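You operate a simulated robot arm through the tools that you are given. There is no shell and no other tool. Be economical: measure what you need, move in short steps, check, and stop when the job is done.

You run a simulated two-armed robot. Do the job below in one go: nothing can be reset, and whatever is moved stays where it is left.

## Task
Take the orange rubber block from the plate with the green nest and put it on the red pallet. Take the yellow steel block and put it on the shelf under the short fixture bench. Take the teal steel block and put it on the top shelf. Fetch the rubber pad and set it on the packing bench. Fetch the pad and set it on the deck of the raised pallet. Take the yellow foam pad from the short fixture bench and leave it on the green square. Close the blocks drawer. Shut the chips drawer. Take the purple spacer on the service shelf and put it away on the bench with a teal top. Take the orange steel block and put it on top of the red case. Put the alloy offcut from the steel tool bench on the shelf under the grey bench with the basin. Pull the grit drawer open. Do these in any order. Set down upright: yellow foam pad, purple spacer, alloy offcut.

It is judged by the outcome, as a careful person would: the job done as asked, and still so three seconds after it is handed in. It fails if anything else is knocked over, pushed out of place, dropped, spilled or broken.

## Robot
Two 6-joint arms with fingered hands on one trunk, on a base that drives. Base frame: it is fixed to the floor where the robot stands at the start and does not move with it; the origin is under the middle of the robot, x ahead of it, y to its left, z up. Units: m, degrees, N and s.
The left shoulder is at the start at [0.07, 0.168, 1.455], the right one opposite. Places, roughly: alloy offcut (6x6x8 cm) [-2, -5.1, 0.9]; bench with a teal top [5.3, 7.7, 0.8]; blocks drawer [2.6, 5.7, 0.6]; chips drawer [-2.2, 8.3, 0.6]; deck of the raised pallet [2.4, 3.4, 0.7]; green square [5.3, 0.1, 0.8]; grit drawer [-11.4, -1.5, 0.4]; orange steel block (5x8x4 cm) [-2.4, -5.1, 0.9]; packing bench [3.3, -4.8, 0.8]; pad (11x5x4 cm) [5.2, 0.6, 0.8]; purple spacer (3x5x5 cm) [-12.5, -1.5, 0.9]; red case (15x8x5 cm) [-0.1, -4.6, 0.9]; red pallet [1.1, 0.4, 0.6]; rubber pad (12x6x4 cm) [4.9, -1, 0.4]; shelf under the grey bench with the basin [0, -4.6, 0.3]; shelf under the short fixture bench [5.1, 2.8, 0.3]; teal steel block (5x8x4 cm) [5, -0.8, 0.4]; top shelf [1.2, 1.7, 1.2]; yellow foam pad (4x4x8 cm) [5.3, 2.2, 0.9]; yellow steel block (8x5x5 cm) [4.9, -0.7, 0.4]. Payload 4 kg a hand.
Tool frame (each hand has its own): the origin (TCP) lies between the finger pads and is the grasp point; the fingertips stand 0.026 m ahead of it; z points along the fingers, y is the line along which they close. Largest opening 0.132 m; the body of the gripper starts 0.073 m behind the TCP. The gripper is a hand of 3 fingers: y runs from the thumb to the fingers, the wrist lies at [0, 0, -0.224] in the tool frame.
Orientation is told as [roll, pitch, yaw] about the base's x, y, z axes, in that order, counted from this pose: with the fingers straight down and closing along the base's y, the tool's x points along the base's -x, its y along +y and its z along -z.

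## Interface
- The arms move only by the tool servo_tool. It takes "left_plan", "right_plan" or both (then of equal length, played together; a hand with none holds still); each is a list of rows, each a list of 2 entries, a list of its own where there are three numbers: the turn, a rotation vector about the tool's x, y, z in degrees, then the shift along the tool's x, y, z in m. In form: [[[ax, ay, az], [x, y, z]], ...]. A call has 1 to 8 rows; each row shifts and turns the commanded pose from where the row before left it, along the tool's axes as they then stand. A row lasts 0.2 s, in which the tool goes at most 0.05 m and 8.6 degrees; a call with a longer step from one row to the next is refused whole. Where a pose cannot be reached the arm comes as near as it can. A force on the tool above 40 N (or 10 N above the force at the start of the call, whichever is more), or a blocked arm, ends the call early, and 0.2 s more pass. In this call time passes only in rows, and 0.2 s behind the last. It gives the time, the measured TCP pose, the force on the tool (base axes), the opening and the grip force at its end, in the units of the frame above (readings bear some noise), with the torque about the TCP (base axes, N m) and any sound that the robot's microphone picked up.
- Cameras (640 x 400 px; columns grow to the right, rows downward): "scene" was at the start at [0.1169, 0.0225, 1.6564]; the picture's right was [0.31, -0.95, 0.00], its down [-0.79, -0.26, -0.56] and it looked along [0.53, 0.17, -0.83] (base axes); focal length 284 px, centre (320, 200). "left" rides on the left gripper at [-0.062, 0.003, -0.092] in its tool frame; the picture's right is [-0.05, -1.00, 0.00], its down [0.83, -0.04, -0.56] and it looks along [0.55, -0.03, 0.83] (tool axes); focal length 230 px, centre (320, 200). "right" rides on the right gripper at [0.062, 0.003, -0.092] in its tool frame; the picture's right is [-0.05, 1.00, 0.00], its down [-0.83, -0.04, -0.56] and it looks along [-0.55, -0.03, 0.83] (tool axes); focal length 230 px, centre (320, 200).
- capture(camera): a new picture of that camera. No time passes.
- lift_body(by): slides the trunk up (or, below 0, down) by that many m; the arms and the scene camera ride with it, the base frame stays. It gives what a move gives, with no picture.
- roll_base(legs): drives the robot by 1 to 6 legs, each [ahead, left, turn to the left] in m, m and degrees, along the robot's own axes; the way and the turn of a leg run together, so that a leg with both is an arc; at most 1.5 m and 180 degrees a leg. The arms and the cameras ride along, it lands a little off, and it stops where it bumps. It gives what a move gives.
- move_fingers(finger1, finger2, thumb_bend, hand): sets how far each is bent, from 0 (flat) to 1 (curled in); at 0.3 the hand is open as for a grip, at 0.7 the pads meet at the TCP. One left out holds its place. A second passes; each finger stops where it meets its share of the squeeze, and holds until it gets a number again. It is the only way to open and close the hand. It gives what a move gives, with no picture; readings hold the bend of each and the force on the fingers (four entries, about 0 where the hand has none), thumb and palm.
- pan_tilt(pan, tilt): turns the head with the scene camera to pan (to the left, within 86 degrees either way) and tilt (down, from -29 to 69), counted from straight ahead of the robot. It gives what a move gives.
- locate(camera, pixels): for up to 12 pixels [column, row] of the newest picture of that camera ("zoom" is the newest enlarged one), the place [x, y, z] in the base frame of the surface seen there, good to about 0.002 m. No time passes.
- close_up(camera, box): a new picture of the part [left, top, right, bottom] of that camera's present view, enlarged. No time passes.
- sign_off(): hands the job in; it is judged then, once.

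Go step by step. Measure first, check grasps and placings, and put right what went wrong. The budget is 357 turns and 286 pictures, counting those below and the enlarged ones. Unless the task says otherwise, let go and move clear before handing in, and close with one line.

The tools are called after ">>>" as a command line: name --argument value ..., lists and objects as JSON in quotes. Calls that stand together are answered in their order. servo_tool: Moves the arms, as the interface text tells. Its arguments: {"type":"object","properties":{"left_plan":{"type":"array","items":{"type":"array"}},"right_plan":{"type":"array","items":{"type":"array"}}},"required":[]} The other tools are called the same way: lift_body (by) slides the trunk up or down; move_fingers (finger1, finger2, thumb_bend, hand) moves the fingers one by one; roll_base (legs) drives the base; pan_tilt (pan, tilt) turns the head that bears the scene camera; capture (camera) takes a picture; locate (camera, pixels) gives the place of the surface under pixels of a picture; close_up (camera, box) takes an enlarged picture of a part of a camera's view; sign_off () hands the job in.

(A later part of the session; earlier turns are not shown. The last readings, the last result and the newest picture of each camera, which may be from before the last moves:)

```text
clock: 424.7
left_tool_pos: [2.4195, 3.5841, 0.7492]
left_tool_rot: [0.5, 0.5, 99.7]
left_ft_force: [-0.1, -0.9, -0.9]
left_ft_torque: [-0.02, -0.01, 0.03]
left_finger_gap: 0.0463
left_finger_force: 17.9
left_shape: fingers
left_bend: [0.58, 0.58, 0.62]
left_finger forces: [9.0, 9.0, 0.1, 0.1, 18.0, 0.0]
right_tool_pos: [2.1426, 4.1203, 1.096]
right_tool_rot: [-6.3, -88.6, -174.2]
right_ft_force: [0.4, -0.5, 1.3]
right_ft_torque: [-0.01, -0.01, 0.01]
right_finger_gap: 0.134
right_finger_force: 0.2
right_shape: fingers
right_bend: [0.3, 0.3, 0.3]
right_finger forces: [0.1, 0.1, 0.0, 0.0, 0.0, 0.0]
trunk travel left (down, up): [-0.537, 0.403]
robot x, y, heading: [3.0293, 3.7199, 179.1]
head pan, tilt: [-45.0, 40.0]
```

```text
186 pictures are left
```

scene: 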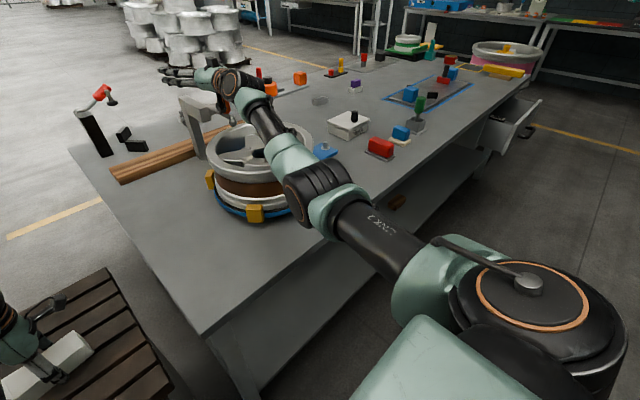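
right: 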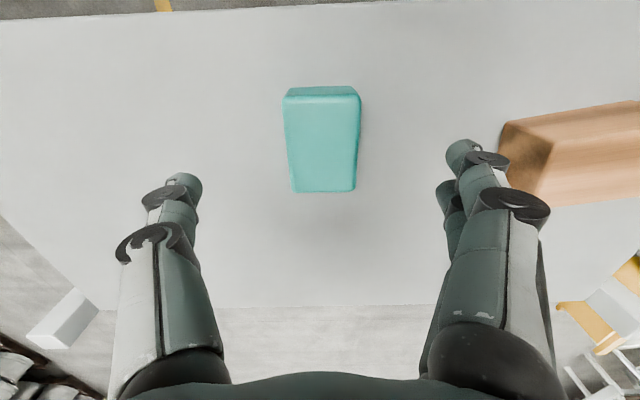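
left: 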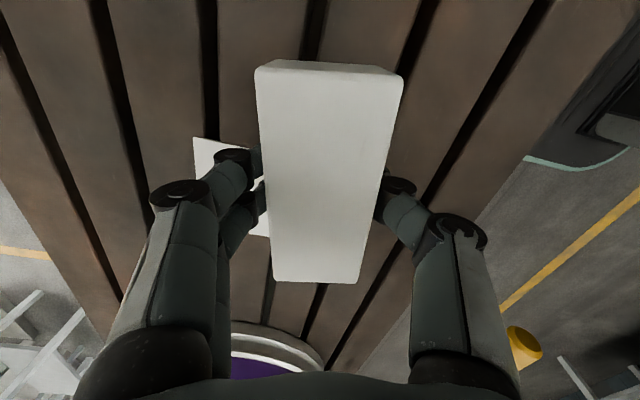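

The right arm hovers close above the wheel, so I lower the remaining 3 cm with the left arm only.

>>> servo_tool --left_plan '[[[0, 0, 0], [0, 0, 0.015]], [[0, 0, 0], [0, 0, 0.01]], [[0, 0, 0], [0, 0, 0.005]], [[0, 0, 0], [0, 0, 0.004]]]'

```text
clock: 425.7
left_tool_pos: [2.4194, 3.5846, 0.7134]
left_tool_rot: [0.5, 0.5, 99.7]
left_ft_force: [-0.5, 0.5, -1.1]
left_ft_torque: [0.0, -0.01, 0.0]
left_finger_gap: 0.0463
left_finger_force: 18.0
left_shape: fingers
left_bend: [0.58, 0.58, 0.62]
left_finger forces: [9.0, 9.0, 0.0, 0.0, 17.9, 0.1]
right_tool_pos: [2.1441, 4.1203, 1.0957]
right_tool_rot: [-6.2, -88.6, -174.4]
right_ft_force: [-0.1, 1.1, 0.1]
right_ft_torque: [-0.01, 0.02, -0.04]
right_finger_gap: 0.134
right_finger_force: 0.1
right_shape: fingers
right_bend: [0.3, 0.3, 0.3]
right_finger forces: [0.0, 0.1, 0.0, 0.1, 0.0, 0.1]
trunk travel left (down, up): [-0.537, 0.403]
robot x, y, heading: [3.0299, 3.72, 179.1]
head pan, tilt: [-45.0, 40.0]
```

>>> servo_tool --left_plan '[[[0, 0, 0], [0, 0, 0.002]]]'

>>> move_fingers --hand "left" --finger1 0.3 --finger2 0.3 --thumb_bend 0.3

>>> lift_body --by 0.2

>>> capture --camera "left"

```text
clock: 426.1
left_tool_pos: [2.4198, 3.5846, 0.7135]
left_tool_rot: [0.5, 0.4, 99.8]
left_ft_force: [-1.0, 0.9, 1.2]
left_ft_torque: [0.04, 0.01, 0.02]
left_finger_gap: 0.0468
left_finger_force: 19.0
left_shape: fingers
left_bend: [0.58, 0.58, 0.62]
left_finger forces: [8.9, 10.5, 0.1, 0.0, 18.2, 0.0]
right_tool_pos: [2.1433, 4.1201, 1.0961]
right_tool_rot: [-6.1, -88.7, -174.5]
right_ft_force: [0.3, 0.1, 0.4]
right_ft_torque: [-0.04, -0.02, -0.01]
right_finger_gap: 0.1341
right_finger_force: 0.1
right_shape: fingers
right_bend: [0.3, 0.3, 0.3]
right_finger forces: [0.0, 0.0, 0.0, 0.0, 0.0, 0.0]
trunk travel left (down, up): [-0.537, 0.403]
robot x, y, heading: [3.0294, 3.717, 178.8]
head pan, tilt: [-45.0, 40.0]
```

```text
clock: 427.1
left_tool_pos: [2.4191, 3.5836, 0.7123]
left_tool_rot: [0.6, 0.5, 99.9]
left_ft_force: [0.6, 0.4, -0.6]
left_ft_torque: [0.0, 0.01, 0.01]
left_finger_gap: 0.134
left_finger_force: 0.1
left_shape: fingers
left_bend: [0.3, 0.3, 0.3]
left_finger forces: [0.0, 0.0, 0.1, 0.1, 0.0, 0.0]
right_tool_pos: [2.1431, 4.1201, 1.0963]
right_tool_rot: [-6.1, -88.6, -174.5]
right_ft_force: [-0.7, -0.9, -0.3]
right_ft_torque: [0.0, -0.01, 0.05]
right_finger_gap: 0.1341
right_finger_force: 0.0
right_shape: fingers
right_bend: [0.3, 0.3, 0.3]
right_finger forces: [0.0, 0.0, 0.0, 0.0, 0.0, 0.0]
trunk travel left (down, up): [-0.537, 0.403]
robot x, y, heading: [3.0285, 3.7214, 178.8]
head pan, tilt: [-45.0, 40.0]
```

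```text
clock: 429.2
left_tool_pos: [2.4176, 3.5851, 0.9113]
left_tool_rot: [0.5, 0.4, 99.8]
left_ft_force: [-0.5, 0.3, 0.0]
left_ft_torque: [-0.02, -0.05, 0.01]
left_finger_gap: 0.134
left_finger_force: 0.2
left_shape: fingers
left_bend: [0.3, 0.3, 0.3]
left_finger forces: [0.0, 0.0, 0.0, 0.1, 0.0, 0.0]
right_tool_pos: [2.1424, 4.1217, 1.296]
right_tool_rot: [-6.1, -88.7, -174.6]
right_ft_force: [-0.4, 0.1, -0.9]
right_ft_torque: [0.01, 0.0, 0.01]
right_finger_gap: 0.1338
right_finger_force: 0.1
right_shape: fingers
right_bend: [0.3, 0.3, 0.3]
right_finger forces: [0.1, 0.0, 0.0, 0.0, 0.0, 0.1]
trunk travel left (down, up): [-0.737, 0.203]
robot x, y, heading: [3.0325, 3.7172, 178.8]
head pan, tilt: [-45.0, 40.0]
```

```text
185 pictures are left
```

left: 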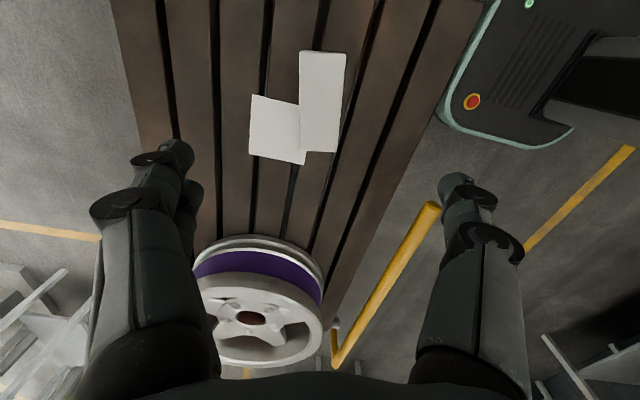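

Pad is on the deck. Next, the blocks drawer: I back off and move along the table to it.

>>> move_fingers --hand "right" --finger1 0.75 --finger2 0.75 --thumb_bend 0.7

>>> roll_base --legs '[[-0.65, 0, 1], [0, -1.46, 0]]'

>>> pan_tilt --pan -25 --tilt 40

>>> capture --camera "scene"

```text
clock: 430.2
left_tool_pos: [2.4193, 3.5838, 0.9125]
left_tool_rot: [0.5, 0.5, 99.8]
left_ft_force: [0.2, 0.3, -0.6]
left_ft_torque: [0.02, 0.04, 0.01]
left_finger_gap: 0.1338
left_finger_force: 0.0
left_shape: fingers
left_bend: [0.3, 0.3, 0.3]
left_finger forces: [0.0, 0.0, 0.0, 0.0, 0.0, 0.0]
right_tool_pos: [2.1443, 4.1213, 1.2961]
right_tool_rot: [-6.3, -88.6, -174.5]
right_ft_force: [-1.2, 0.1, 0.3]
right_ft_torque: [-0.03, -0.02, 0.0]
right_finger_gap: 0.0007
right_finger_force: 0.0
right_shape: fingers
right_bend: [0.75, 0.75, 0.7]
right_finger forces: [0.0, 0.0, 0.0, 0.0, 0.1, 0.1]
trunk travel left (down, up): [-0.737, 0.203]
robot x, y, heading: [3.0295, 3.7195, 178.8]
head pan, tilt: [-45.0, 40.0]
```

```text
clock: 440.7
left_tool_pos: [3.0921, 5.0392, 0.9123]
left_tool_rot: [0.5, 0.4, 99.5]
left_ft_force: [-0.3, 0.4, 0.8]
left_ft_torque: [0.02, -0.01, -0.02]
left_finger_gap: 0.134
left_finger_force: 0.1
left_shape: fingers
left_bend: [0.3, 0.3, 0.3]
left_finger forces: [0.0, 0.1, 0.0, 0.0, 0.0, 0.1]
right_tool_pos: [2.8172, 5.5765, 1.2963]
right_tool_rot: [-6.5, -88.6, -174.3]
right_ft_force: [0.6, -0.1, 0.2]
right_ft_torque: [0.02, -0.01, 0.01]
right_finger_gap: 0.0009
right_finger_force: 0.0
right_shape: fingers
right_bend: [0.75, 0.75, 0.7]
right_finger forces: [0.0, 0.1, 0.0, 0.1, 0.0, 0.1]
trunk travel left (down, up): [-0.737, 0.203]
robot x, y, heading: [3.7037, 5.1669, 178.6]
head pan, tilt: [-45.0, 40.0]
```

```text
clock: 441.5
left_tool_pos: [3.0904, 5.0399, 0.9117]
left_tool_rot: [0.6, 0.6, 99.6]
left_ft_force: [-0.5, 0.4, -0.8]
left_ft_torque: [-0.02, 0.02, 0.01]
left_finger_gap: 0.1339
left_finger_force: 0.0
left_shape: fingers
left_bend: [0.3, 0.3, 0.3]
left_finger forces: [0.0, 0.0, 0.0, 0.0, 0.0, 0.0]
right_tool_pos: [2.8179, 5.5778, 1.2957]
right_tool_rot: [-6.1, -88.6, -174.7]
right_ft_force: [0.6, -0.3, -0.2]
right_ft_torque: [0.0, 0.04, 0.0]
right_finger_gap: 0.001
right_finger_force: 0.0
right_shape: fingers
right_bend: [0.75, 0.75, 0.7]
right_finger forces: [0.1, 0.0, 0.0, 0.0, 0.0, 0.1]
trunk travel left (down, up): [-0.737, 0.203]
robot x, y, heading: [3.706, 5.1709, 178.2]
head pan, tilt: [-25.0, 40.0]
```

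```text
184 pictures are left
```

scene: 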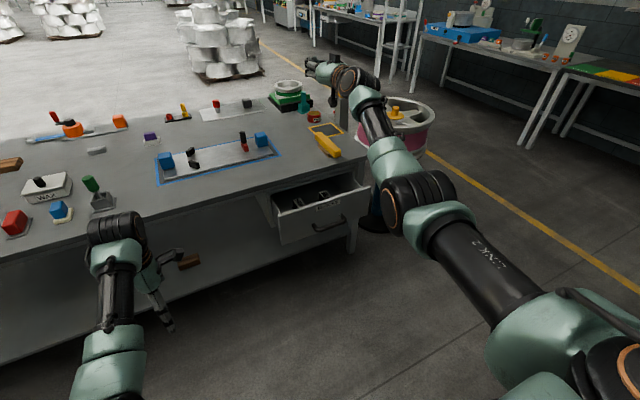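

>>> close_up --camera "scene" --box '[250, 160, 400, 260]'

>>> locate --camera "zoom" --pixels '[[120, 200], [110, 330], [490, 130], [440, 260], [300, 260], [330, 280], [350, 235], [250, 250], [200, 180], [110, 130]]'

```text
4.00 times, centred on (325, 210) of scene
```

zoom: 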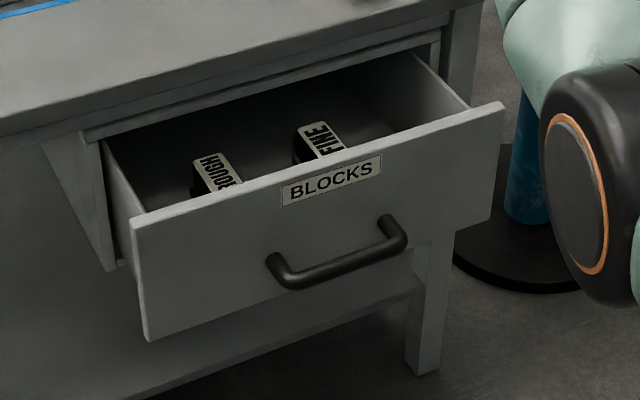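

```text
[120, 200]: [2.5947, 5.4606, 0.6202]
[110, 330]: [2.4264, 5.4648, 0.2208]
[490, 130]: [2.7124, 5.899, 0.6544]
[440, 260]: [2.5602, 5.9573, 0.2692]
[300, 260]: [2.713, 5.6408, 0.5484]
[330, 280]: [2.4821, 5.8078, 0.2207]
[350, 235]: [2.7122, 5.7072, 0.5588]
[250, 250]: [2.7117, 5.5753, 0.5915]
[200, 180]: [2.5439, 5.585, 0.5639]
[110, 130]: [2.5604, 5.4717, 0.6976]
```

BLOCKS drawer: front at x=2.712, y 5.45–5.91, z 0.50–0.66, to be pushed in about 0.15 m. I align the closed right hand with it and lower.

>>> roll_base --legs '[[-0.1, -0.1, 1.5]]'

>>> lift_body --by -0.4

>>> lift_body --by -0.28

>>> capture --camera "scene"

```text
clock: 442.9
left_tool_pos: [3.1935, 5.1197, 0.9112]
left_tool_rot: [0.4, 0.3, 101.0]
left_ft_force: [0.0, -0.4, 0.4]
left_ft_torque: [0.01, 0.03, 0.02]
left_finger_gap: 0.1337
left_finger_force: 0.1
left_shape: fingers
left_bend: [0.3, 0.3, 0.3]
left_finger forces: [0.0, 0.0, 0.0, 0.0, 0.0, 0.0]
right_tool_pos: [2.9059, 5.6498, 1.2943]
right_tool_rot: [-7.8, -88.5, -171.3]
right_ft_force: [-1.0, -0.3, 0.7]
right_ft_torque: [-0.01, 0.0, 0.0]
right_finger_gap: 0.0009
right_finger_force: 0.0
right_shape: fingers
right_bend: [0.75, 0.75, 0.7]
right_finger forces: [0.0, 0.1, 0.1, 0.0, 0.0, 0.0]
trunk travel left (down, up): [-0.737, 0.203]
robot x, y, heading: [3.8055, 5.2694, -179.6]
head pan, tilt: [-25.0, 40.0]
```

```text
clock: 446.7
left_tool_pos: [3.1954, 5.121, 0.5129]
left_tool_rot: [0.6, 0.4, 101.2]
left_ft_force: [0.0, 0.7, -0.8]
left_ft_torque: [0.03, 0.0, 0.01]
left_finger_gap: 0.1341
left_finger_force: 0.1
left_shape: fingers
left_bend: [0.3, 0.3, 0.3]
left_finger forces: [0.0, 0.0, 0.0, 0.0, 0.0, 0.0]
right_tool_pos: [2.9065, 5.6506, 0.8955]
right_tool_rot: [-5.9, -88.6, -173.3]
right_ft_force: [0.6, -0.2, -0.3]
right_ft_torque: [-0.03, -0.03, 0.03]
right_finger_gap: 0.0009
right_finger_force: 0.0
right_shape: fingers
right_bend: [0.75, 0.75, 0.7]
right_finger forces: [0.0, 0.0, 0.0, 0.0, 0.1, 0.1]
trunk travel left (down, up): [-0.337, 0.603]
robot x, y, heading: [3.8074, 5.2689, -179.9]
head pan, tilt: [-25.0, 40.0]
```

```text
clock: 449.5
left_tool_pos: [3.1954, 5.1212, 0.2324]
left_tool_rot: [0.5, 0.5, 101.1]
left_ft_force: [-0.6, 0.1, 0.2]
left_ft_torque: [0.0, -0.02, 0.02]
left_finger_gap: 0.134
left_finger_force: 0.1
left_shape: fingers
left_bend: [0.3, 0.3, 0.3]
left_finger forces: [0.0, 0.1, 0.0, 0.0, 0.1, 0.1]
right_tool_pos: [2.906, 5.6503, 0.6157]
right_tool_rot: [-5.8, -88.7, -173.3]
right_ft_force: [-0.2, 0.2, 0.1]
right_ft_torque: [-0.01, 0.0, -0.02]
right_finger_gap: 0.001
right_finger_force: 0.1
right_shape: fingers
right_bend: [0.75, 0.75, 0.7]
right_finger forces: [0.0, 0.0, 0.1, 0.0, 0.1, 0.1]
trunk travel left (down, up): [-0.057, 0.883]
robot x, y, heading: [3.807, 5.2695, -179.7]
head pan, tilt: [-25.0, 40.0]
```

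```text
182 pictures are left
```

scene: 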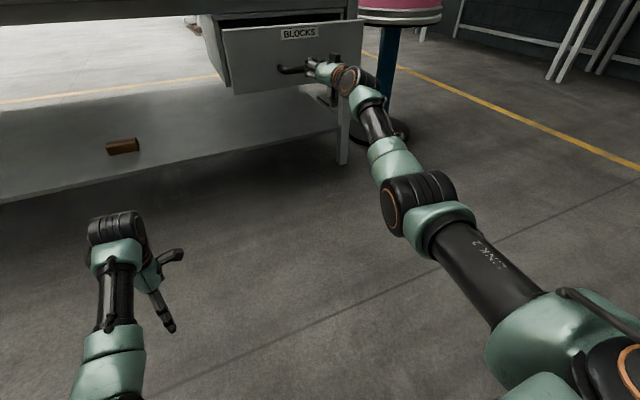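

I push: drive forward in steps while watching the force.

>>> roll_base --legs '[[0.2, 0, 0]]'

>>> roll_base --legs '[[0.08, 0, 0]]'

>>> capture --camera "scene"

```text
clock: 451.1
left_tool_pos: [2.9959, 5.1225, 0.2321]
left_tool_rot: [0.6, 0.5, 100.9]
left_ft_force: [0.5, -0.3, 0.5]
left_ft_torque: [-0.03, 0.01, 0.01]
left_finger_gap: 0.1341
left_finger_force: 0.0
left_shape: fingers
left_bend: [0.3, 0.3, 0.3]
left_finger forces: [0.0, 0.1, 0.0, 0.0, 0.1, 0.0]
right_tool_pos: [2.7086, 5.6542, 0.6156]
right_tool_rot: [-5.8, -88.6, -173.8]
right_ft_force: [-0.6, -0.1, -0.3]
right_ft_torque: [0.0, 0.04, 0.01]
right_finger_gap: 0.0003
right_finger_force: 0.0
right_shape: fingers
right_bend: [0.75, 0.75, 0.7]
right_finger forces: [0.1, 0.0, 0.0, 0.0, 0.0, 0.0]
trunk travel left (down, up): [-0.057, 0.883]
robot x, y, heading: [3.6051, 5.27, 179.9]
head pan, tilt: [-25.0, 40.0]
```

```text
clock: 452.2
left_tool_pos: [2.9163, 5.1225, 0.2324]
left_tool_rot: [0.5, 0.5, 100.9]
left_ft_force: [0.8, 0.5, -0.2]
left_ft_torque: [0.01, -0.01, 0.01]
left_finger_gap: 0.1342
left_finger_force: 0.0
left_shape: fingers
left_bend: [0.3, 0.3, 0.3]
left_finger forces: [0.1, 0.0, 0.1, 0.1, 0.0, 0.1]
right_tool_pos: [2.6302, 5.6533, 0.6155]
right_tool_rot: [-5.8, -88.6, -173.6]
right_ft_force: [-1.1, -0.3, 0.3]
right_ft_torque: [-0.02, -0.02, 0.01]
right_finger_gap: 0.0004
right_finger_force: 0.0
right_shape: fingers
right_bend: [0.75, 0.75, 0.7]
right_finger forces: [0.1, 0.0, 0.0, 0.0, 0.1, 0.0]
trunk travel left (down, up): [-0.057, 0.883]
robot x, y, heading: [3.5273, 5.2683, -180.2]
head pan, tilt: [-25.0, 40.0]
```

```text
181 pictures are left
```

scene: 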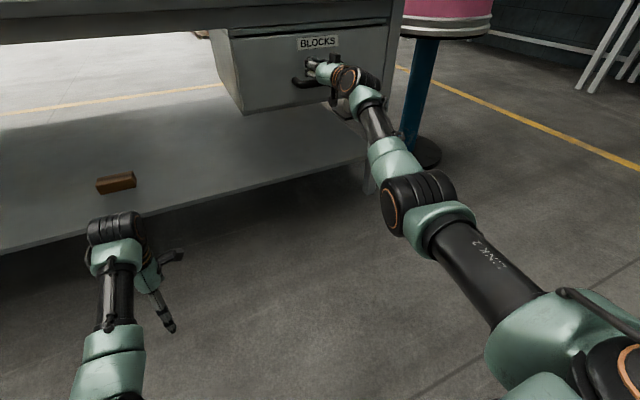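

>>> roll_base --legs '[[0.06, 0, 0]]'

>>> capture --camera "scene"

>>> locate --camera "scene" --pixels '[[260, 60], [290, 35], [310, 20], [370, 30], [240, 30], [395, 60]]'

```text
clock: 453.1
left_tool_pos: [2.8899, 5.1229, 0.2321]
left_tool_rot: [0.6, 0.4, 100.8]
left_ft_force: [-0.5, -0.3, 0.4]
left_ft_torque: [-0.02, -0.01, -0.01]
left_finger_gap: 0.1339
left_finger_force: 0.1
left_shape: fingers
left_bend: [0.3, 0.3, 0.3]
left_finger forces: [0.0, 0.1, 0.0, 0.0, 0.1, 0.0]
right_tool_pos: [2.6038, 5.658, 0.6183]
right_tool_rot: [-19.3, -88.8, -160.4]
right_ft_force: [8.4, -1.5, 0.1]
right_ft_torque: [0.02, 0.04, -0.04]
right_finger_gap: 0.0
right_finger_force: 8.3
right_shape: fingers
right_bend: [0.74, 0.74, 0.73]
right_finger forces: [0.1, 0.1, 0.0, 0.0, 16.9, 0.1]
trunk travel left (down, up): [-0.057, 0.883]
robot x, y, heading: [3.4994, 5.271, 180.0]
head pan, tilt: [-25.0, 40.0]
stopped in leg 1: the force on the tool passed its limit (the readings are from after the stop); the commanded pose is now the measured one
```

```text
180 pictures are left
```

scene: 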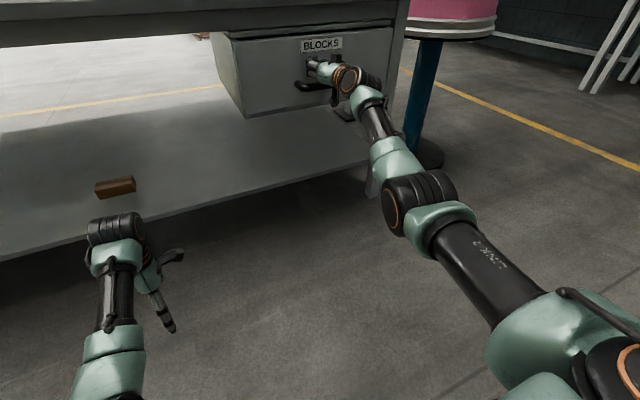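

```text
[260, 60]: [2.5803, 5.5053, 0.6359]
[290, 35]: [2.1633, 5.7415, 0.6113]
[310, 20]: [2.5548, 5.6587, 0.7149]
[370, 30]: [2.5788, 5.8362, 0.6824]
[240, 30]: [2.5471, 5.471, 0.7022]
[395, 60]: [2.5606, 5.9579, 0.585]
```

The drawer front is now flush (x=2.579, stopped hard). I back off, raise, and look toward the chips drawer in the northwest.

>>> roll_base --legs '[[-0.35, 0, 0]]'

>>> lift_body --by 0.4

>>> lift_body --by 0.4

>>> pan_tilt --pan -30 --tilt 15

>>> capture --camera "scene"

```text
clock: 455.3
left_tool_pos: [3.2347, 5.1259, 0.2318]
left_tool_rot: [0.4, 0.5, 100.3]
left_ft_force: [-0.6, -1.1, -0.1]
left_ft_torque: [0.0, -0.01, 0.01]
left_finger_gap: 0.1341
left_finger_force: 0.1
left_shape: fingers
left_bend: [0.3, 0.3, 0.3]
left_finger forces: [0.0, 0.0, 0.0, 0.1, 0.0, 0.0]
right_tool_pos: [2.9536, 5.6636, 0.6155]
right_tool_rot: [-16.4, -88.8, -163.9]
right_ft_force: [-0.3, -0.2, -0.3]
right_ft_torque: [-0.02, -0.03, 0.01]
right_finger_gap: 0.0003
right_finger_force: 0.0
right_shape: fingers
right_bend: [0.75, 0.75, 0.7]
right_finger forces: [0.0, 0.1, 0.0, 0.1, 0.0, 0.0]
trunk travel left (down, up): [-0.057, 0.883]
robot x, y, heading: [3.8433, 5.2691, 179.4]
head pan, tilt: [-25.0, 40.0]
```

```text
clock: 459.1
left_tool_pos: [3.2348, 5.1265, 0.632]
left_tool_rot: [0.4, 0.5, 100.4]
left_ft_force: [1.1, 0.5, -0.8]
left_ft_torque: [0.0, -0.02, -0.01]
left_finger_gap: 0.1342
left_finger_force: 0.0
left_shape: fingers
left_bend: [0.3, 0.3, 0.3]
left_finger forces: [0.0, 0.1, 0.1, 0.1, 0.0, 0.0]
right_tool_pos: [2.953, 5.6626, 1.015]
right_tool_rot: [-16.2, -88.8, -164.1]
right_ft_force: [-0.4, -0.2, -0.7]
right_ft_torque: [-0.02, -0.02, 0.03]
right_finger_gap: 0.0003
right_finger_force: 0.0
right_shape: fingers
right_bend: [0.75, 0.75, 0.7]
right_finger forces: [0.1, 0.0, 0.0, 0.1, 0.0, 0.0]
trunk travel left (down, up): [-0.457, 0.483]
robot x, y, heading: [3.8465, 5.2698, 179.7]
head pan, tilt: [-25.0, 40.0]
```

```text
clock: 463.0
left_tool_pos: [3.2336, 5.1268, 1.0315]
left_tool_rot: [0.3, 0.5, 100.3]
left_ft_force: [-0.4, 0.3, 0.1]
left_ft_torque: [0.01, -0.02, 0.0]
left_finger_gap: 0.134
left_finger_force: 0.0
left_shape: fingers
left_bend: [0.3, 0.3, 0.3]
left_finger forces: [0.1, 0.1, 0.0, 0.0, 0.0, 0.0]
right_tool_pos: [2.9529, 5.6642, 1.4163]
right_tool_rot: [-16.2, -88.7, -164.0]
right_ft_force: [0.6, 0.3, -0.3]
right_ft_torque: [-0.02, -0.03, 0.01]
right_finger_gap: 0.0006
right_finger_force: 0.0
right_shape: fingers
right_bend: [0.75, 0.75, 0.7]
right_finger forces: [0.0, 0.0, 0.0, 0.0, 0.0, 0.0]
trunk travel left (down, up): [-0.857, 0.083]
robot x, y, heading: [3.8462, 5.2707, 179.5]
head pan, tilt: [-25.0, 40.0]
```

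```text
clock: 463.9
left_tool_pos: [3.2338, 5.1261, 1.0313]
left_tool_rot: [0.5, 0.5, 100.4]
left_ft_force: [0.3, -0.1, -0.5]
left_ft_torque: [0.02, 0.01, 0.01]
left_finger_gap: 0.1339
left_finger_force: 0.0
left_shape: fingers
left_bend: [0.3, 0.3, 0.3]
left_finger forces: [0.0, 0.0, 0.1, 0.0, 0.0, 0.0]
right_tool_pos: [2.9526, 5.6635, 1.4148]
right_tool_rot: [-16.4, -88.7, -164.0]
right_ft_force: [-0.1, -0.2, -0.1]
right_ft_torque: [-0.02, -0.01, 0.0]
right_finger_gap: 0.0006
right_finger_force: 0.0
right_shape: fingers
right_bend: [0.75, 0.75, 0.7]
right_finger forces: [0.0, 0.0, 0.0, 0.1, 0.0, 0.0]
trunk travel left (down, up): [-0.857, 0.083]
robot x, y, heading: [3.8455, 5.266, 179.7]
head pan, tilt: [-30.0, 15.0]
```

```text
179 pictures are left
```

scene: 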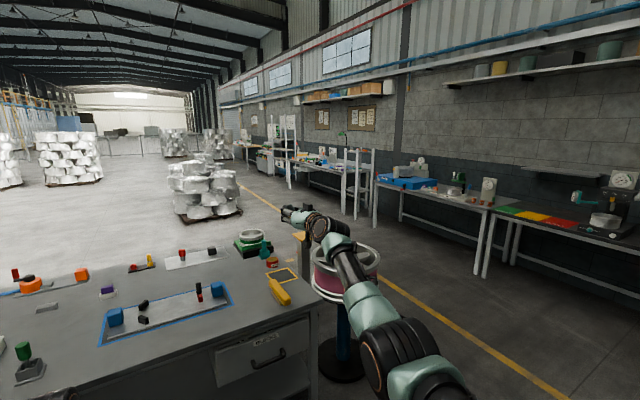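

The drawer is shut. I measure the lane to the northwest (wheel piles, benches, yellow line).

>>> locate --camera "scene" --pixels '[[240, 210], [180, 222], [200, 225], [380, 285], [260, 195], [480, 275], [345, 212], [375, 222], [292, 185], [75, 182], [345, 370], [290, 170]]'

```text
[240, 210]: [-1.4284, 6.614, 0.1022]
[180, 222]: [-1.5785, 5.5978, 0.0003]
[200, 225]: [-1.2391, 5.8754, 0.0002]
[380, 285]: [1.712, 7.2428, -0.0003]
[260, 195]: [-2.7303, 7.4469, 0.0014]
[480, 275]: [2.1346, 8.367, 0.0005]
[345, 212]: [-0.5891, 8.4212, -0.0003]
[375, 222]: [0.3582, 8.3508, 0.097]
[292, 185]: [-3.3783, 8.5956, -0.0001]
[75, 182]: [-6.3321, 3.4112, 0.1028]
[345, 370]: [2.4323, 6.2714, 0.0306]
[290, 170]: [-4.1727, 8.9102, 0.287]
```

The lane at y≈7.3 is open. I strafe to it and drive west.

>>> roll_base --legs '[[0, -1.3, 0], [0, -0.65, 0], [1.5, 0, 0], [1.5, 0, 0], [1.2, 0, 0]]'

>>> pan_tilt --pan -50 --tilt 20

>>> capture --camera "scene"

```text
clock: 493.4
left_tool_pos: [-0.9382, 7.2284, 1.0321]
left_tool_rot: [0.4, 0.6, 98.9]
left_ft_force: [0.0, -0.3, -0.5]
left_ft_torque: [0.01, -0.02, -0.02]
left_finger_gap: 0.1341
left_finger_force: 0.1
left_shape: fingers
left_bend: [0.3, 0.3, 0.3]
left_finger forces: [0.0, 0.1, 0.0, 0.1, 0.0, 0.1]
right_tool_pos: [-1.2066, 7.7724, 1.4159]
right_tool_rot: [-17.0, -88.7, -164.7]
right_ft_force: [1.3, -0.3, -0.5]
right_ft_torque: [0.0, -0.02, 0.02]
right_finger_gap: 0.0003
right_finger_force: 0.1
right_shape: fingers
right_bend: [0.75, 0.75, 0.7]
right_finger forces: [0.0, 0.0, 0.0, 0.0, 0.0, 0.1]
trunk travel left (down, up): [-0.857, 0.083]
robot x, y, heading: [-0.3253, 7.353, 178.1]
head pan, tilt: [-30.0, 15.0]
```

```text
clock: 494.2
left_tool_pos: [-0.9397, 7.227, 1.0306]
left_tool_rot: [0.4, 0.5, 98.9]
left_ft_force: [0.2, -0.4, 0.2]
left_ft_torque: [-0.02, 0.0, 0.02]
left_finger_gap: 0.1342
left_finger_force: 0.1
left_shape: fingers
left_bend: [0.3, 0.3, 0.3]
left_finger forces: [0.0, 0.1, 0.1, 0.0, 0.1, 0.1]
right_tool_pos: [-1.2083, 7.7722, 1.4148]
right_tool_rot: [-16.4, -88.8, -165.3]
right_ft_force: [-0.5, -0.3, 0.0]
right_ft_torque: [0.04, -0.02, 0.02]
right_finger_gap: 0.0004
right_finger_force: 0.1
right_shape: fingers
right_bend: [0.75, 0.75, 0.7]
right_finger forces: [0.1, 0.1, 0.0, 0.0, 0.0, 0.0]
trunk travel left (down, up): [-0.857, 0.083]
robot x, y, heading: [-0.3264, 7.3521, 178.2]
head pan, tilt: [-50.0, 20.0]
```

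```text
178 pictures are left
```

scene: 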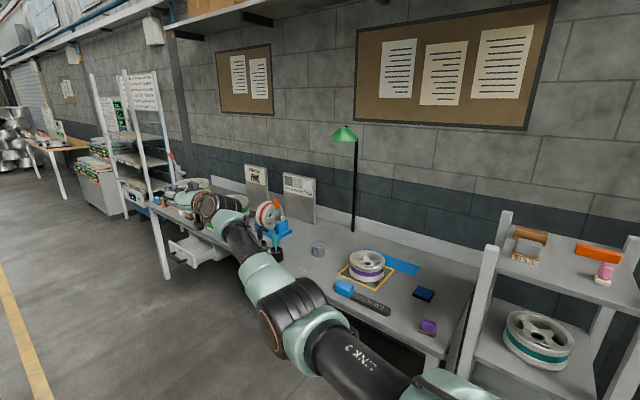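

An open drawer shows at (195,250) under the wall bench. I measure and zoom.

>>> close_up --camera "scene" --box '[140, 200, 260, 290]'

>>> locate --camera "scene" --pixels '[[172, 240], [200, 262], [220, 258], [170, 248], [195, 235], [160, 270], [250, 240], [340, 310], [185, 252]]'

```text
4.44 times, centred on (200, 245) of scene
```

zoom: 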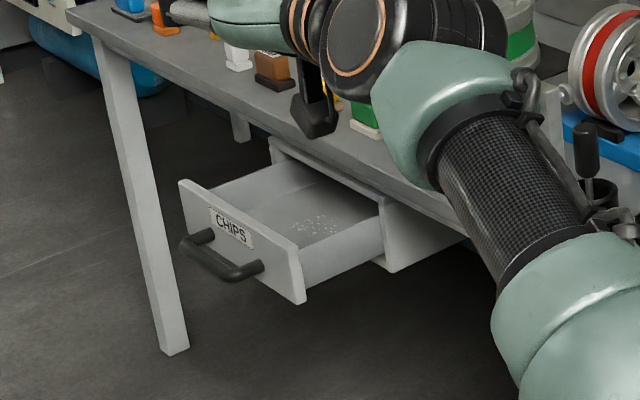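

```text
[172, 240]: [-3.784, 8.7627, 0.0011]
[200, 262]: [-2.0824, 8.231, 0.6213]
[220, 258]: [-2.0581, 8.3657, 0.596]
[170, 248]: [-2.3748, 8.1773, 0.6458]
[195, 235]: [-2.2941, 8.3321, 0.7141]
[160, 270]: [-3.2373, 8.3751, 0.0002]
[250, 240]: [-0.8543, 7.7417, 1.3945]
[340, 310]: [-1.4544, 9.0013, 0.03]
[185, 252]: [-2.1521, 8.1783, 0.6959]
```

>>> locate --camera "zoom" --pixels '[[186, 185], [300, 255], [302, 298], [188, 225], [232, 225], [225, 262], [275, 150], [390, 215], [385, 265], [150, 120]]'

```text
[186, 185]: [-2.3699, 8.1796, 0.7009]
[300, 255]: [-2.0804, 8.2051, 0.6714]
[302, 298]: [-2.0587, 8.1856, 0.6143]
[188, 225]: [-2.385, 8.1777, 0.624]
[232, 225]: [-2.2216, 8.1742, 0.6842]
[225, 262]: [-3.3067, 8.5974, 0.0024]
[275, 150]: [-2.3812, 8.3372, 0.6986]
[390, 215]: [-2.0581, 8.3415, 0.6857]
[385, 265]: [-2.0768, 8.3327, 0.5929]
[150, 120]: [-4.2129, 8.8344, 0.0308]
```

I turn to face the bench (+y) and line up the closed right hand with the CHIPS drawer.

>>> roll_base --legs '[[1.5, 0, 0], [0.8, 0.2, 0], [0, 0, -88]]'

>>> pan_tilt --pan -15 --tilt 45

>>> capture --camera "scene"

```text
clock: 509.4
left_tool_pos: [-2.8386, 7.7933, 1.0316]
left_tool_rot: [0.3, 0.6, 15.4]
left_ft_force: [-0.5, 0.2, -0.7]
left_ft_torque: [0.0, 0.03, 0.03]
left_finger_gap: 0.1344
left_finger_force: 0.1
left_shape: fingers
left_bend: [0.3, 0.3, 0.3]
left_finger forces: [0.1, 0.0, 0.1, 0.0, 0.1, 0.0]
right_tool_pos: [-2.3255, 8.122, 1.4159]
right_tool_rot: [-17.1, -88.7, 111.8]
right_ft_force: [1.0, -0.3, -0.9]
right_ft_torque: [0.05, -0.03, 0.01]
right_finger_gap: 0.0005
right_finger_force: 0.1
right_shape: fingers
right_bend: [0.75, 0.75, 0.7]
right_finger forces: [0.1, 0.0, 0.0, 0.0, 0.0, 0.0]
trunk travel left (down, up): [-0.857, 0.083]
robot x, y, heading: [-2.6411, 7.202, 94.5]
head pan, tilt: [-50.0, 20.0]
```

```text
clock: 510.4
left_tool_pos: [-2.8367, 7.7947, 1.0317]
left_tool_rot: [0.3, 0.6, 15.4]
left_ft_force: [0.2, 0.1, -0.3]
left_ft_torque: [0.01, 0.01, 0.0]
left_finger_gap: 0.1341
left_finger_force: 0.0
left_shape: fingers
left_bend: [0.3, 0.3, 0.3]
left_finger forces: [0.1, 0.0, 0.0, 0.0, 0.0, 0.0]
right_tool_pos: [-2.3268, 8.1213, 1.4161]
right_tool_rot: [-16.7, -88.7, 111.3]
right_ft_force: [1.3, -1.1, -0.6]
right_ft_torque: [-0.03, 0.01, 0.01]
right_finger_gap: 0.0003
right_finger_force: 0.1
right_shape: fingers
right_bend: [0.75, 0.75, 0.7]
right_finger forces: [0.1, 0.0, 0.0, 0.0, 0.1, 0.0]
trunk travel left (down, up): [-0.857, 0.083]
robot x, y, heading: [-2.6445, 7.2011, 94.2]
head pan, tilt: [-15.0, 45.0]
```

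```text
176 pictures are left
```

scene: 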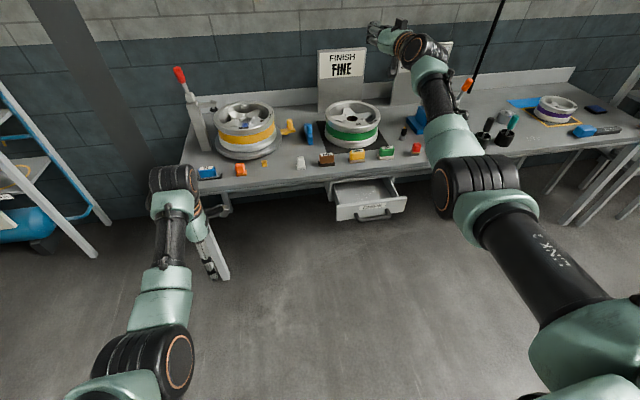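

>>> locate --camera "scene" --pixels '[[222, 275], [215, 235], [190, 195], [225, 185], [370, 212], [340, 195], [400, 190]]'

>>> servo_tool --left_plan '[[[0, 0, 0], [0.03, 0, 0]], [[0, 0, 0], [0.03, 0, 0]], [[0, 0, 0], [0.03, 0, 0]], [[0, 0, 0], [0.03, 0, 0]]]'

```text
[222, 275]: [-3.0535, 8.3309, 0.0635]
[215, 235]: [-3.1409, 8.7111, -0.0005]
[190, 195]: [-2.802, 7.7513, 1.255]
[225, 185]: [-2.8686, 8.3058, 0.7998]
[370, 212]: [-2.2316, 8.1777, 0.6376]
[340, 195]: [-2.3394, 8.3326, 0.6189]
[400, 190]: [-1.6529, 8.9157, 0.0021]
```

```text
clock: 511.4
left_tool_pos: [-2.9553, 7.7618, 1.0319]
left_tool_rot: [0.4, 0.5, 15.4]
left_ft_force: [0.0, -0.1, -0.1]
left_ft_torque: [-0.01, -0.03, 0.02]
left_finger_gap: 0.1342
left_finger_force: 0.0
left_shape: fingers
left_bend: [0.3, 0.3, 0.3]
left_finger forces: [0.0, 0.0, 0.0, 0.1, 0.0, 0.0]
right_tool_pos: [-2.3277, 8.12, 1.4164]
right_tool_rot: [-19.8, -88.7, 114.4]
right_ft_force: [0.3, -0.5, -0.6]
right_ft_torque: [0.02, -0.04, -0.04]
right_finger_gap: 0.0004
right_finger_force: 0.2
right_shape: fingers
right_bend: [0.75, 0.75, 0.7]
right_finger forces: [0.0, 0.1, 0.1, 0.1, 0.0, 0.1]
trunk travel left (down, up): [-0.857, 0.083]
robot x, y, heading: [-2.6397, 7.2011, 94.3]
head pan, tilt: [-15.0, 45.0]
```

The bench edge is at y≈8.3, so the left hand is clear. I square the heading, back 0.12 m, and lower to push height.

>>> roll_base --legs '[[-0.12, 0, -4.3]]'

>>> lift_body --by -0.4

>>> lift_body --by -0.34

>>> capture --camera "scene"

```text
clock: 512.6
left_tool_pos: [-2.9051, 7.6667, 1.0297]
left_tool_rot: [0.4, 0.5, 10.8]
left_ft_force: [-0.2, 0.1, -0.9]
left_ft_torque: [-0.01, -0.03, 0.01]
left_finger_gap: 0.1338
left_finger_force: 0.0
left_shape: fingers
left_bend: [0.3, 0.3, 0.3]
left_finger forces: [0.0, 0.0, 0.0, 0.0, 0.1, 0.0]
right_tool_pos: [-2.2513, 7.9766, 1.4139]
right_tool_rot: [-14.7, -88.5, 104.9]
right_ft_force: [0.1, -0.1, 0.2]
right_ft_torque: [0.0, 0.0, 0.0]
right_finger_gap: 0.0005
right_finger_force: 0.1
right_shape: fingers
right_bend: [0.75, 0.75, 0.7]
right_finger forces: [0.1, 0.0, 0.0, 0.0, 0.0, 0.0]
trunk travel left (down, up): [-0.857, 0.083]
robot x, y, heading: [-2.6406, 7.0797, 90.0]
head pan, tilt: [-15.0, 45.0]
```

```text
clock: 516.4
left_tool_pos: [-2.905, 7.6631, 0.6311]
left_tool_rot: [0.5, 0.5, 10.9]
left_ft_force: [-0.2, -0.4, 0.0]
left_ft_torque: [0.0, 0.01, 0.0]
left_finger_gap: 0.134
left_finger_force: 0.0
left_shape: fingers
left_bend: [0.3, 0.3, 0.3]
left_finger forces: [0.1, 0.0, 0.0, 0.0, 0.0, 0.1]
right_tool_pos: [-2.2508, 7.9728, 1.0162]
right_tool_rot: [-16.4, -88.6, 106.7]
right_ft_force: [-0.6, -0.1, -0.3]
right_ft_torque: [0.01, -0.03, 0.03]
right_finger_gap: 0.0004
right_finger_force: 0.0
right_shape: fingers
right_bend: [0.75, 0.75, 0.7]
right_finger forces: [0.0, 0.0, 0.0, 0.1, 0.1, 0.1]
trunk travel left (down, up): [-0.457, 0.483]
robot x, y, heading: [-2.6376, 7.078, 89.9]
head pan, tilt: [-15.0, 45.0]
```

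```text
clock: 519.8
left_tool_pos: [-2.9039, 7.6626, 0.2922]
left_tool_rot: [0.4, 0.5, 10.9]
left_ft_force: [-0.7, 0.1, 0.2]
left_ft_torque: [-0.02, 0.02, -0.01]
left_finger_gap: 0.134
left_finger_force: 0.0
left_shape: fingers
left_bend: [0.3, 0.3, 0.3]
left_finger forces: [0.1, 0.0, 0.0, 0.1, 0.0, 0.0]
right_tool_pos: [-2.2505, 7.9729, 0.6756]
right_tool_rot: [-16.4, -88.7, 106.6]
right_ft_force: [-0.3, 0.0, 0.4]
right_ft_torque: [0.02, 0.02, 0.0]
right_finger_gap: 0.0005
right_finger_force: 0.1
right_shape: fingers
right_bend: [0.75, 0.75, 0.7]
right_finger forces: [0.1, 0.0, 0.0, 0.0, 0.0, 0.0]
trunk travel left (down, up): [-0.117, 0.823]
robot x, y, heading: [-2.6358, 7.0763, 89.8]
head pan, tilt: [-15.0, 45.0]
```

```text
175 pictures are left
```

scene: 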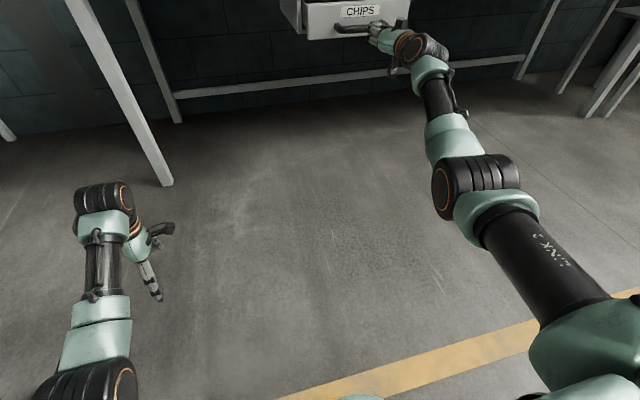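

>>> roll_base --legs '[[0.26, 0, 0]]'

>>> roll_base --legs '[[0.1, 0, 0]]'

>>> capture --camera "scene"

```text
clock: 521.6
left_tool_pos: [-2.9, 7.9196, 0.293]
left_tool_rot: [0.4, 0.5, 10.5]
left_ft_force: [0.9, 0.2, 0.4]
left_ft_torque: [0.0, -0.01, 0.0]
left_finger_gap: 0.1339
left_finger_force: 0.0
left_shape: fingers
left_bend: [0.3, 0.3, 0.3]
left_finger forces: [0.0, 0.1, 0.1, 0.1, 0.0, 0.0]
right_tool_pos: [-2.2439, 8.2257, 0.674]
right_tool_rot: [-16.1, -88.8, 105.8]
right_ft_force: [-0.1, -0.2, 0.3]
right_ft_torque: [-0.01, 0.05, 0.0]
right_finger_gap: 0.0003
right_finger_force: 0.1
right_shape: fingers
right_bend: [0.75, 0.75, 0.7]
right_finger forces: [0.1, 0.0, 0.0, 0.1, 0.0, 0.1]
trunk travel left (down, up): [-0.117, 0.823]
robot x, y, heading: [-2.6434, 7.3328, 89.4]
head pan, tilt: [-15.0, 45.0]
```

```text
clock: 522.7
left_tool_pos: [-2.8987, 7.9854, 0.2931]
left_tool_rot: [0.4, 0.5, 10.5]
left_ft_force: [0.2, -0.4, 0.7]
left_ft_torque: [-0.04, 0.01, 0.02]
left_finger_gap: 0.1341
left_finger_force: 0.0
left_shape: fingers
left_bend: [0.3, 0.3, 0.3]
left_finger forces: [0.0, 0.0, 0.0, 0.1, 0.0, 0.1]
right_tool_pos: [-2.2411, 8.2906, 0.6781]
right_tool_rot: [-26.9, -88.8, 116.5]
right_ft_force: [-3.4, -14.2, 0.2]
right_ft_torque: [0.06, 0.0, 0.05]
right_finger_gap: 0.0
right_finger_force: 15.9
right_shape: fingers
right_bend: [0.74, 0.75, 0.75]
right_finger forces: [0.0, 0.1, 0.0, 0.0, 31.4, 0.0]
trunk travel left (down, up): [-0.117, 0.823]
robot x, y, heading: [-2.6348, 7.3991, 89.8]
head pan, tilt: [-15.0, 45.0]
stopped in leg 1: the force on the tool passed its limit (the readings are from after the stop); the commanded pose is now the measured one
```

```text
174 pictures are left
```

scene: 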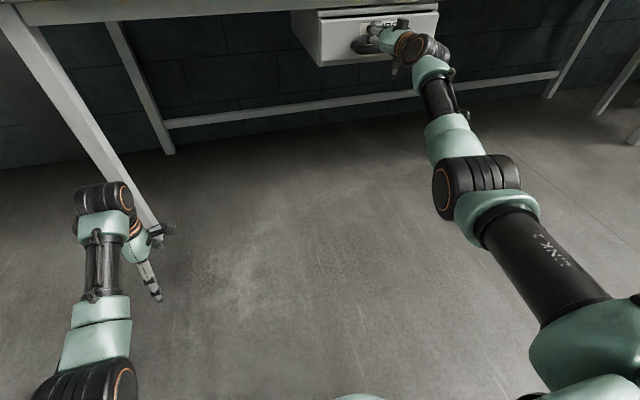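

>>> roll_base --legs '[[-0.35, 0, 0]]'

>>> capture --camera "scene"

>>> close_up --camera "scene" --box '[260, 0, 460, 110]'

>>> locate --camera "scene" --pixels '[[330, 20], [380, 5], [300, 10], [390, 20], [360, 12]]'

```text
clock: 525.0
left_tool_pos: [-2.8979, 7.6356, 0.2918]
left_tool_rot: [0.5, 0.4, 10.0]
left_ft_force: [0.3, -0.5, 0.0]
left_ft_torque: [0.02, 0.01, 0.01]
left_finger_gap: 0.134
left_finger_force: 0.0
left_shape: fingers
left_bend: [0.3, 0.3, 0.3]
left_finger forces: [0.0, 0.1, 0.1, 0.0, 0.0, 0.0]
right_tool_pos: [-2.2359, 7.9354, 0.675]
right_tool_rot: [-23.3, -88.6, 112.2]
right_ft_force: [-0.3, -0.4, 0.1]
right_ft_torque: [-0.04, -0.03, -0.02]
right_finger_gap: 0.0
right_finger_force: 0.0
right_shape: fingers
right_bend: [0.74, 0.74, 0.73]
right_finger forces: [0.1, 0.0, 0.0, 0.0, 0.0, 0.0]
trunk travel left (down, up): [-0.117, 0.823]
robot x, y, heading: [-2.6416, 7.0458, 89.1]
head pan, tilt: [-15.0, 45.0]
```

```text
173 pictures are left
```

scene: 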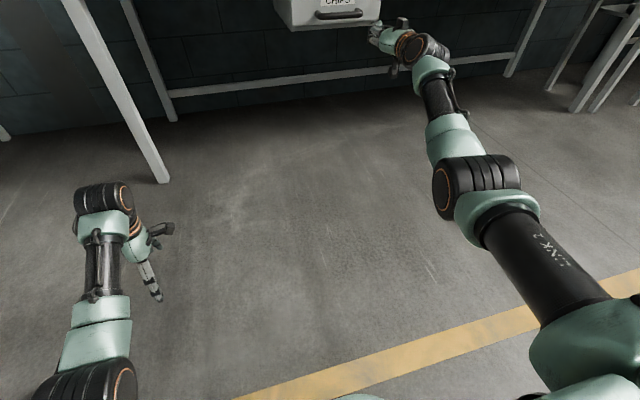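

```text
3.20 times, centred on (360, 55) of scene
```

zoom: 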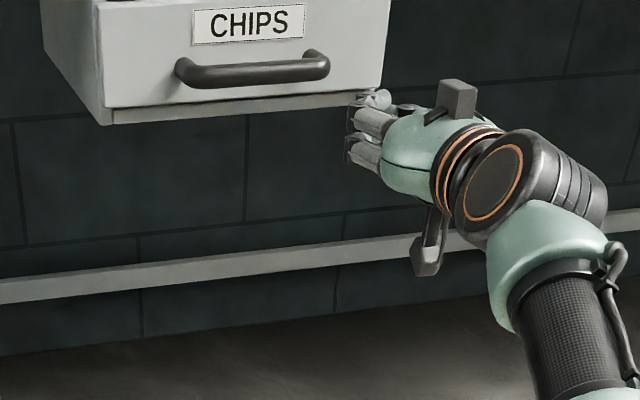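

```text
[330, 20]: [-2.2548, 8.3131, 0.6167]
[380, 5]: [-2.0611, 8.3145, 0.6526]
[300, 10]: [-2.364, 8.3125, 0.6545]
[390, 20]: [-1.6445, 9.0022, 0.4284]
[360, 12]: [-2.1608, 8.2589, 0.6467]
```

The CHIPS drawer front is flush (y≈8.313). I raise, turn west and survey the way to (−12, −1.5).

>>> lift_body --by 0.4

>>> lift_body --by 0.4

>>> roll_base --legs '[[0, 0, 135]]'

>>> pan_tilt --pan 0 --tilt 10

>>> capture --camera "scene"

```text
clock: 528.8
left_tool_pos: [-2.8962, 7.6361, 0.6921]
left_tool_rot: [0.4, 0.4, 10.1]
left_ft_force: [0.3, 0.0, -0.2]
left_ft_torque: [0.02, -0.01, 0.03]
left_finger_gap: 0.1343
left_finger_force: 0.0
left_shape: fingers
left_bend: [0.3, 0.3, 0.3]
left_finger forces: [0.0, 0.1, 0.0, 0.0, 0.0, 0.0]
right_tool_pos: [-2.2363, 7.9349, 1.0757]
right_tool_rot: [-23.0, -88.6, 112.0]
right_ft_force: [-0.4, -0.2, -0.2]
right_ft_torque: [-0.01, -0.02, 0.02]
right_finger_gap: 0.0
right_finger_force: 0.1
right_shape: fingers
right_bend: [0.74, 0.74, 0.73]
right_finger forces: [0.0, 0.0, 0.0, 0.1, 0.0, 0.1]
trunk travel left (down, up): [-0.517, 0.423]
robot x, y, heading: [-2.64, 7.0442, 89.0]
head pan, tilt: [-15.0, 45.0]
```

```text
clock: 532.6
left_tool_pos: [-2.8969, 7.6357, 1.092]
left_tool_rot: [0.3, 0.5, 10.1]
left_ft_force: [0.2, 0.3, 1.0]
left_ft_torque: [-0.02, 0.0, 0.03]
left_finger_gap: 0.134
left_finger_force: 0.0
left_shape: fingers
left_bend: [0.3, 0.3, 0.3]
left_finger forces: [0.1, 0.1, 0.1, 0.0, 0.0, 0.0]
right_tool_pos: [-2.2365, 7.9333, 1.4754]
right_tool_rot: [-23.1, -88.6, 112.1]
right_ft_force: [0.4, -0.2, 0.3]
right_ft_torque: [0.02, 0.03, 0.02]
right_finger_gap: 0.0001
right_finger_force: 0.0
right_shape: fingers
right_bend: [0.74, 0.74, 0.73]
right_finger forces: [0.0, 0.0, 0.0, 0.1, 0.0, 0.0]
trunk travel left (down, up): [-0.917, 0.023]
robot x, y, heading: [-2.6375, 7.0439, 89.0]
head pan, tilt: [-15.0, 45.0]
```

```text
clock: 538.7
left_tool_pos: [-2.8419, 6.4353, 1.092]
left_tool_rot: [0.5, 0.6, 148.2]
left_ft_force: [-1.3, 1.1, 0.3]
left_ft_torque: [0.0, -0.01, -0.02]
left_finger_gap: 0.1344
left_finger_force: 0.0
left_shape: fingers
left_bend: [0.3, 0.3, 0.3]
left_finger forces: [0.0, 0.0, 0.0, 0.0, 0.0, 0.0]
right_tool_pos: [-3.5346, 6.6536, 1.475]
right_tool_rot: [-22.9, -88.6, -110.0]
right_ft_force: [0.1, -0.4, 0.0]
right_ft_torque: [0.06, 0.01, -0.02]
right_finger_gap: 0.0
right_finger_force: 0.0
right_shape: fingers
right_bend: [0.74, 0.74, 0.73]
right_finger forces: [0.0, 0.0, 0.0, 0.0, 0.0, 0.0]
trunk travel left (down, up): [-0.917, 0.023]
robot x, y, heading: [-2.6407, 7.0468, -132.6]
head pan, tilt: [-15.0, 45.0]
```

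```text
clock: 539.8
left_tool_pos: [-2.8412, 6.4366, 1.091]
left_tool_rot: [0.3, 0.5, 148.4]
left_ft_force: [0.0, -0.3, 0.0]
left_ft_torque: [0.02, 0.02, 0.03]
left_finger_gap: 0.134
left_finger_force: 0.1
left_shape: fingers
left_bend: [0.3, 0.3, 0.3]
left_finger forces: [0.0, 0.0, 0.1, 0.1, 0.1, 0.0]
right_tool_pos: [-3.5336, 6.6527, 1.4758]
right_tool_rot: [-23.1, -88.7, -109.4]
right_ft_force: [-0.2, -0.4, 0.4]
right_ft_torque: [0.0, -0.02, -0.03]
right_finger_gap: 0.0
right_finger_force: 0.1
right_shape: fingers
right_bend: [0.74, 0.74, 0.73]
right_finger forces: [0.0, 0.1, 0.1, 0.1, 0.0, 0.1]
trunk travel left (down, up): [-0.917, 0.023]
robot x, y, heading: [-2.6393, 7.045, -132.5]
head pan, tilt: [0.0, 10.0]
```

```text
171 pictures are left
```

scene: 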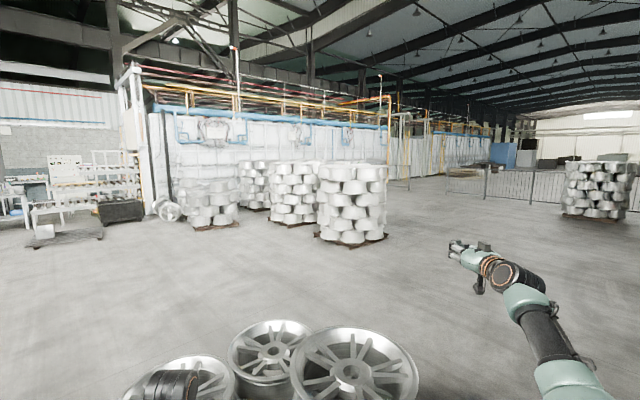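

I locate piles, the long white structure and the fence to plan the path.

>>> locate --camera "scene" --pixels '[[350, 243], [300, 222], [215, 228], [400, 175], [430, 180], [485, 197], [590, 215], [270, 205], [330, 320], [180, 150], [460, 205], [130, 220]]'

```text
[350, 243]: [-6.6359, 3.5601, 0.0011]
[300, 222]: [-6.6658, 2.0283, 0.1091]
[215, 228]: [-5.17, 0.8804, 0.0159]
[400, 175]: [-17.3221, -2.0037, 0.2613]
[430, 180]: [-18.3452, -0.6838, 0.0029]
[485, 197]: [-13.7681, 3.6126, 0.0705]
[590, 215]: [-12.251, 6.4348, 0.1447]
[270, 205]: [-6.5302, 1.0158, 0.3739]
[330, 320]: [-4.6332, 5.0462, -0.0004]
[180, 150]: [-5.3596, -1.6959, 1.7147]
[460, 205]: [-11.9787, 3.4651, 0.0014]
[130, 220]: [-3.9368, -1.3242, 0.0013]
```

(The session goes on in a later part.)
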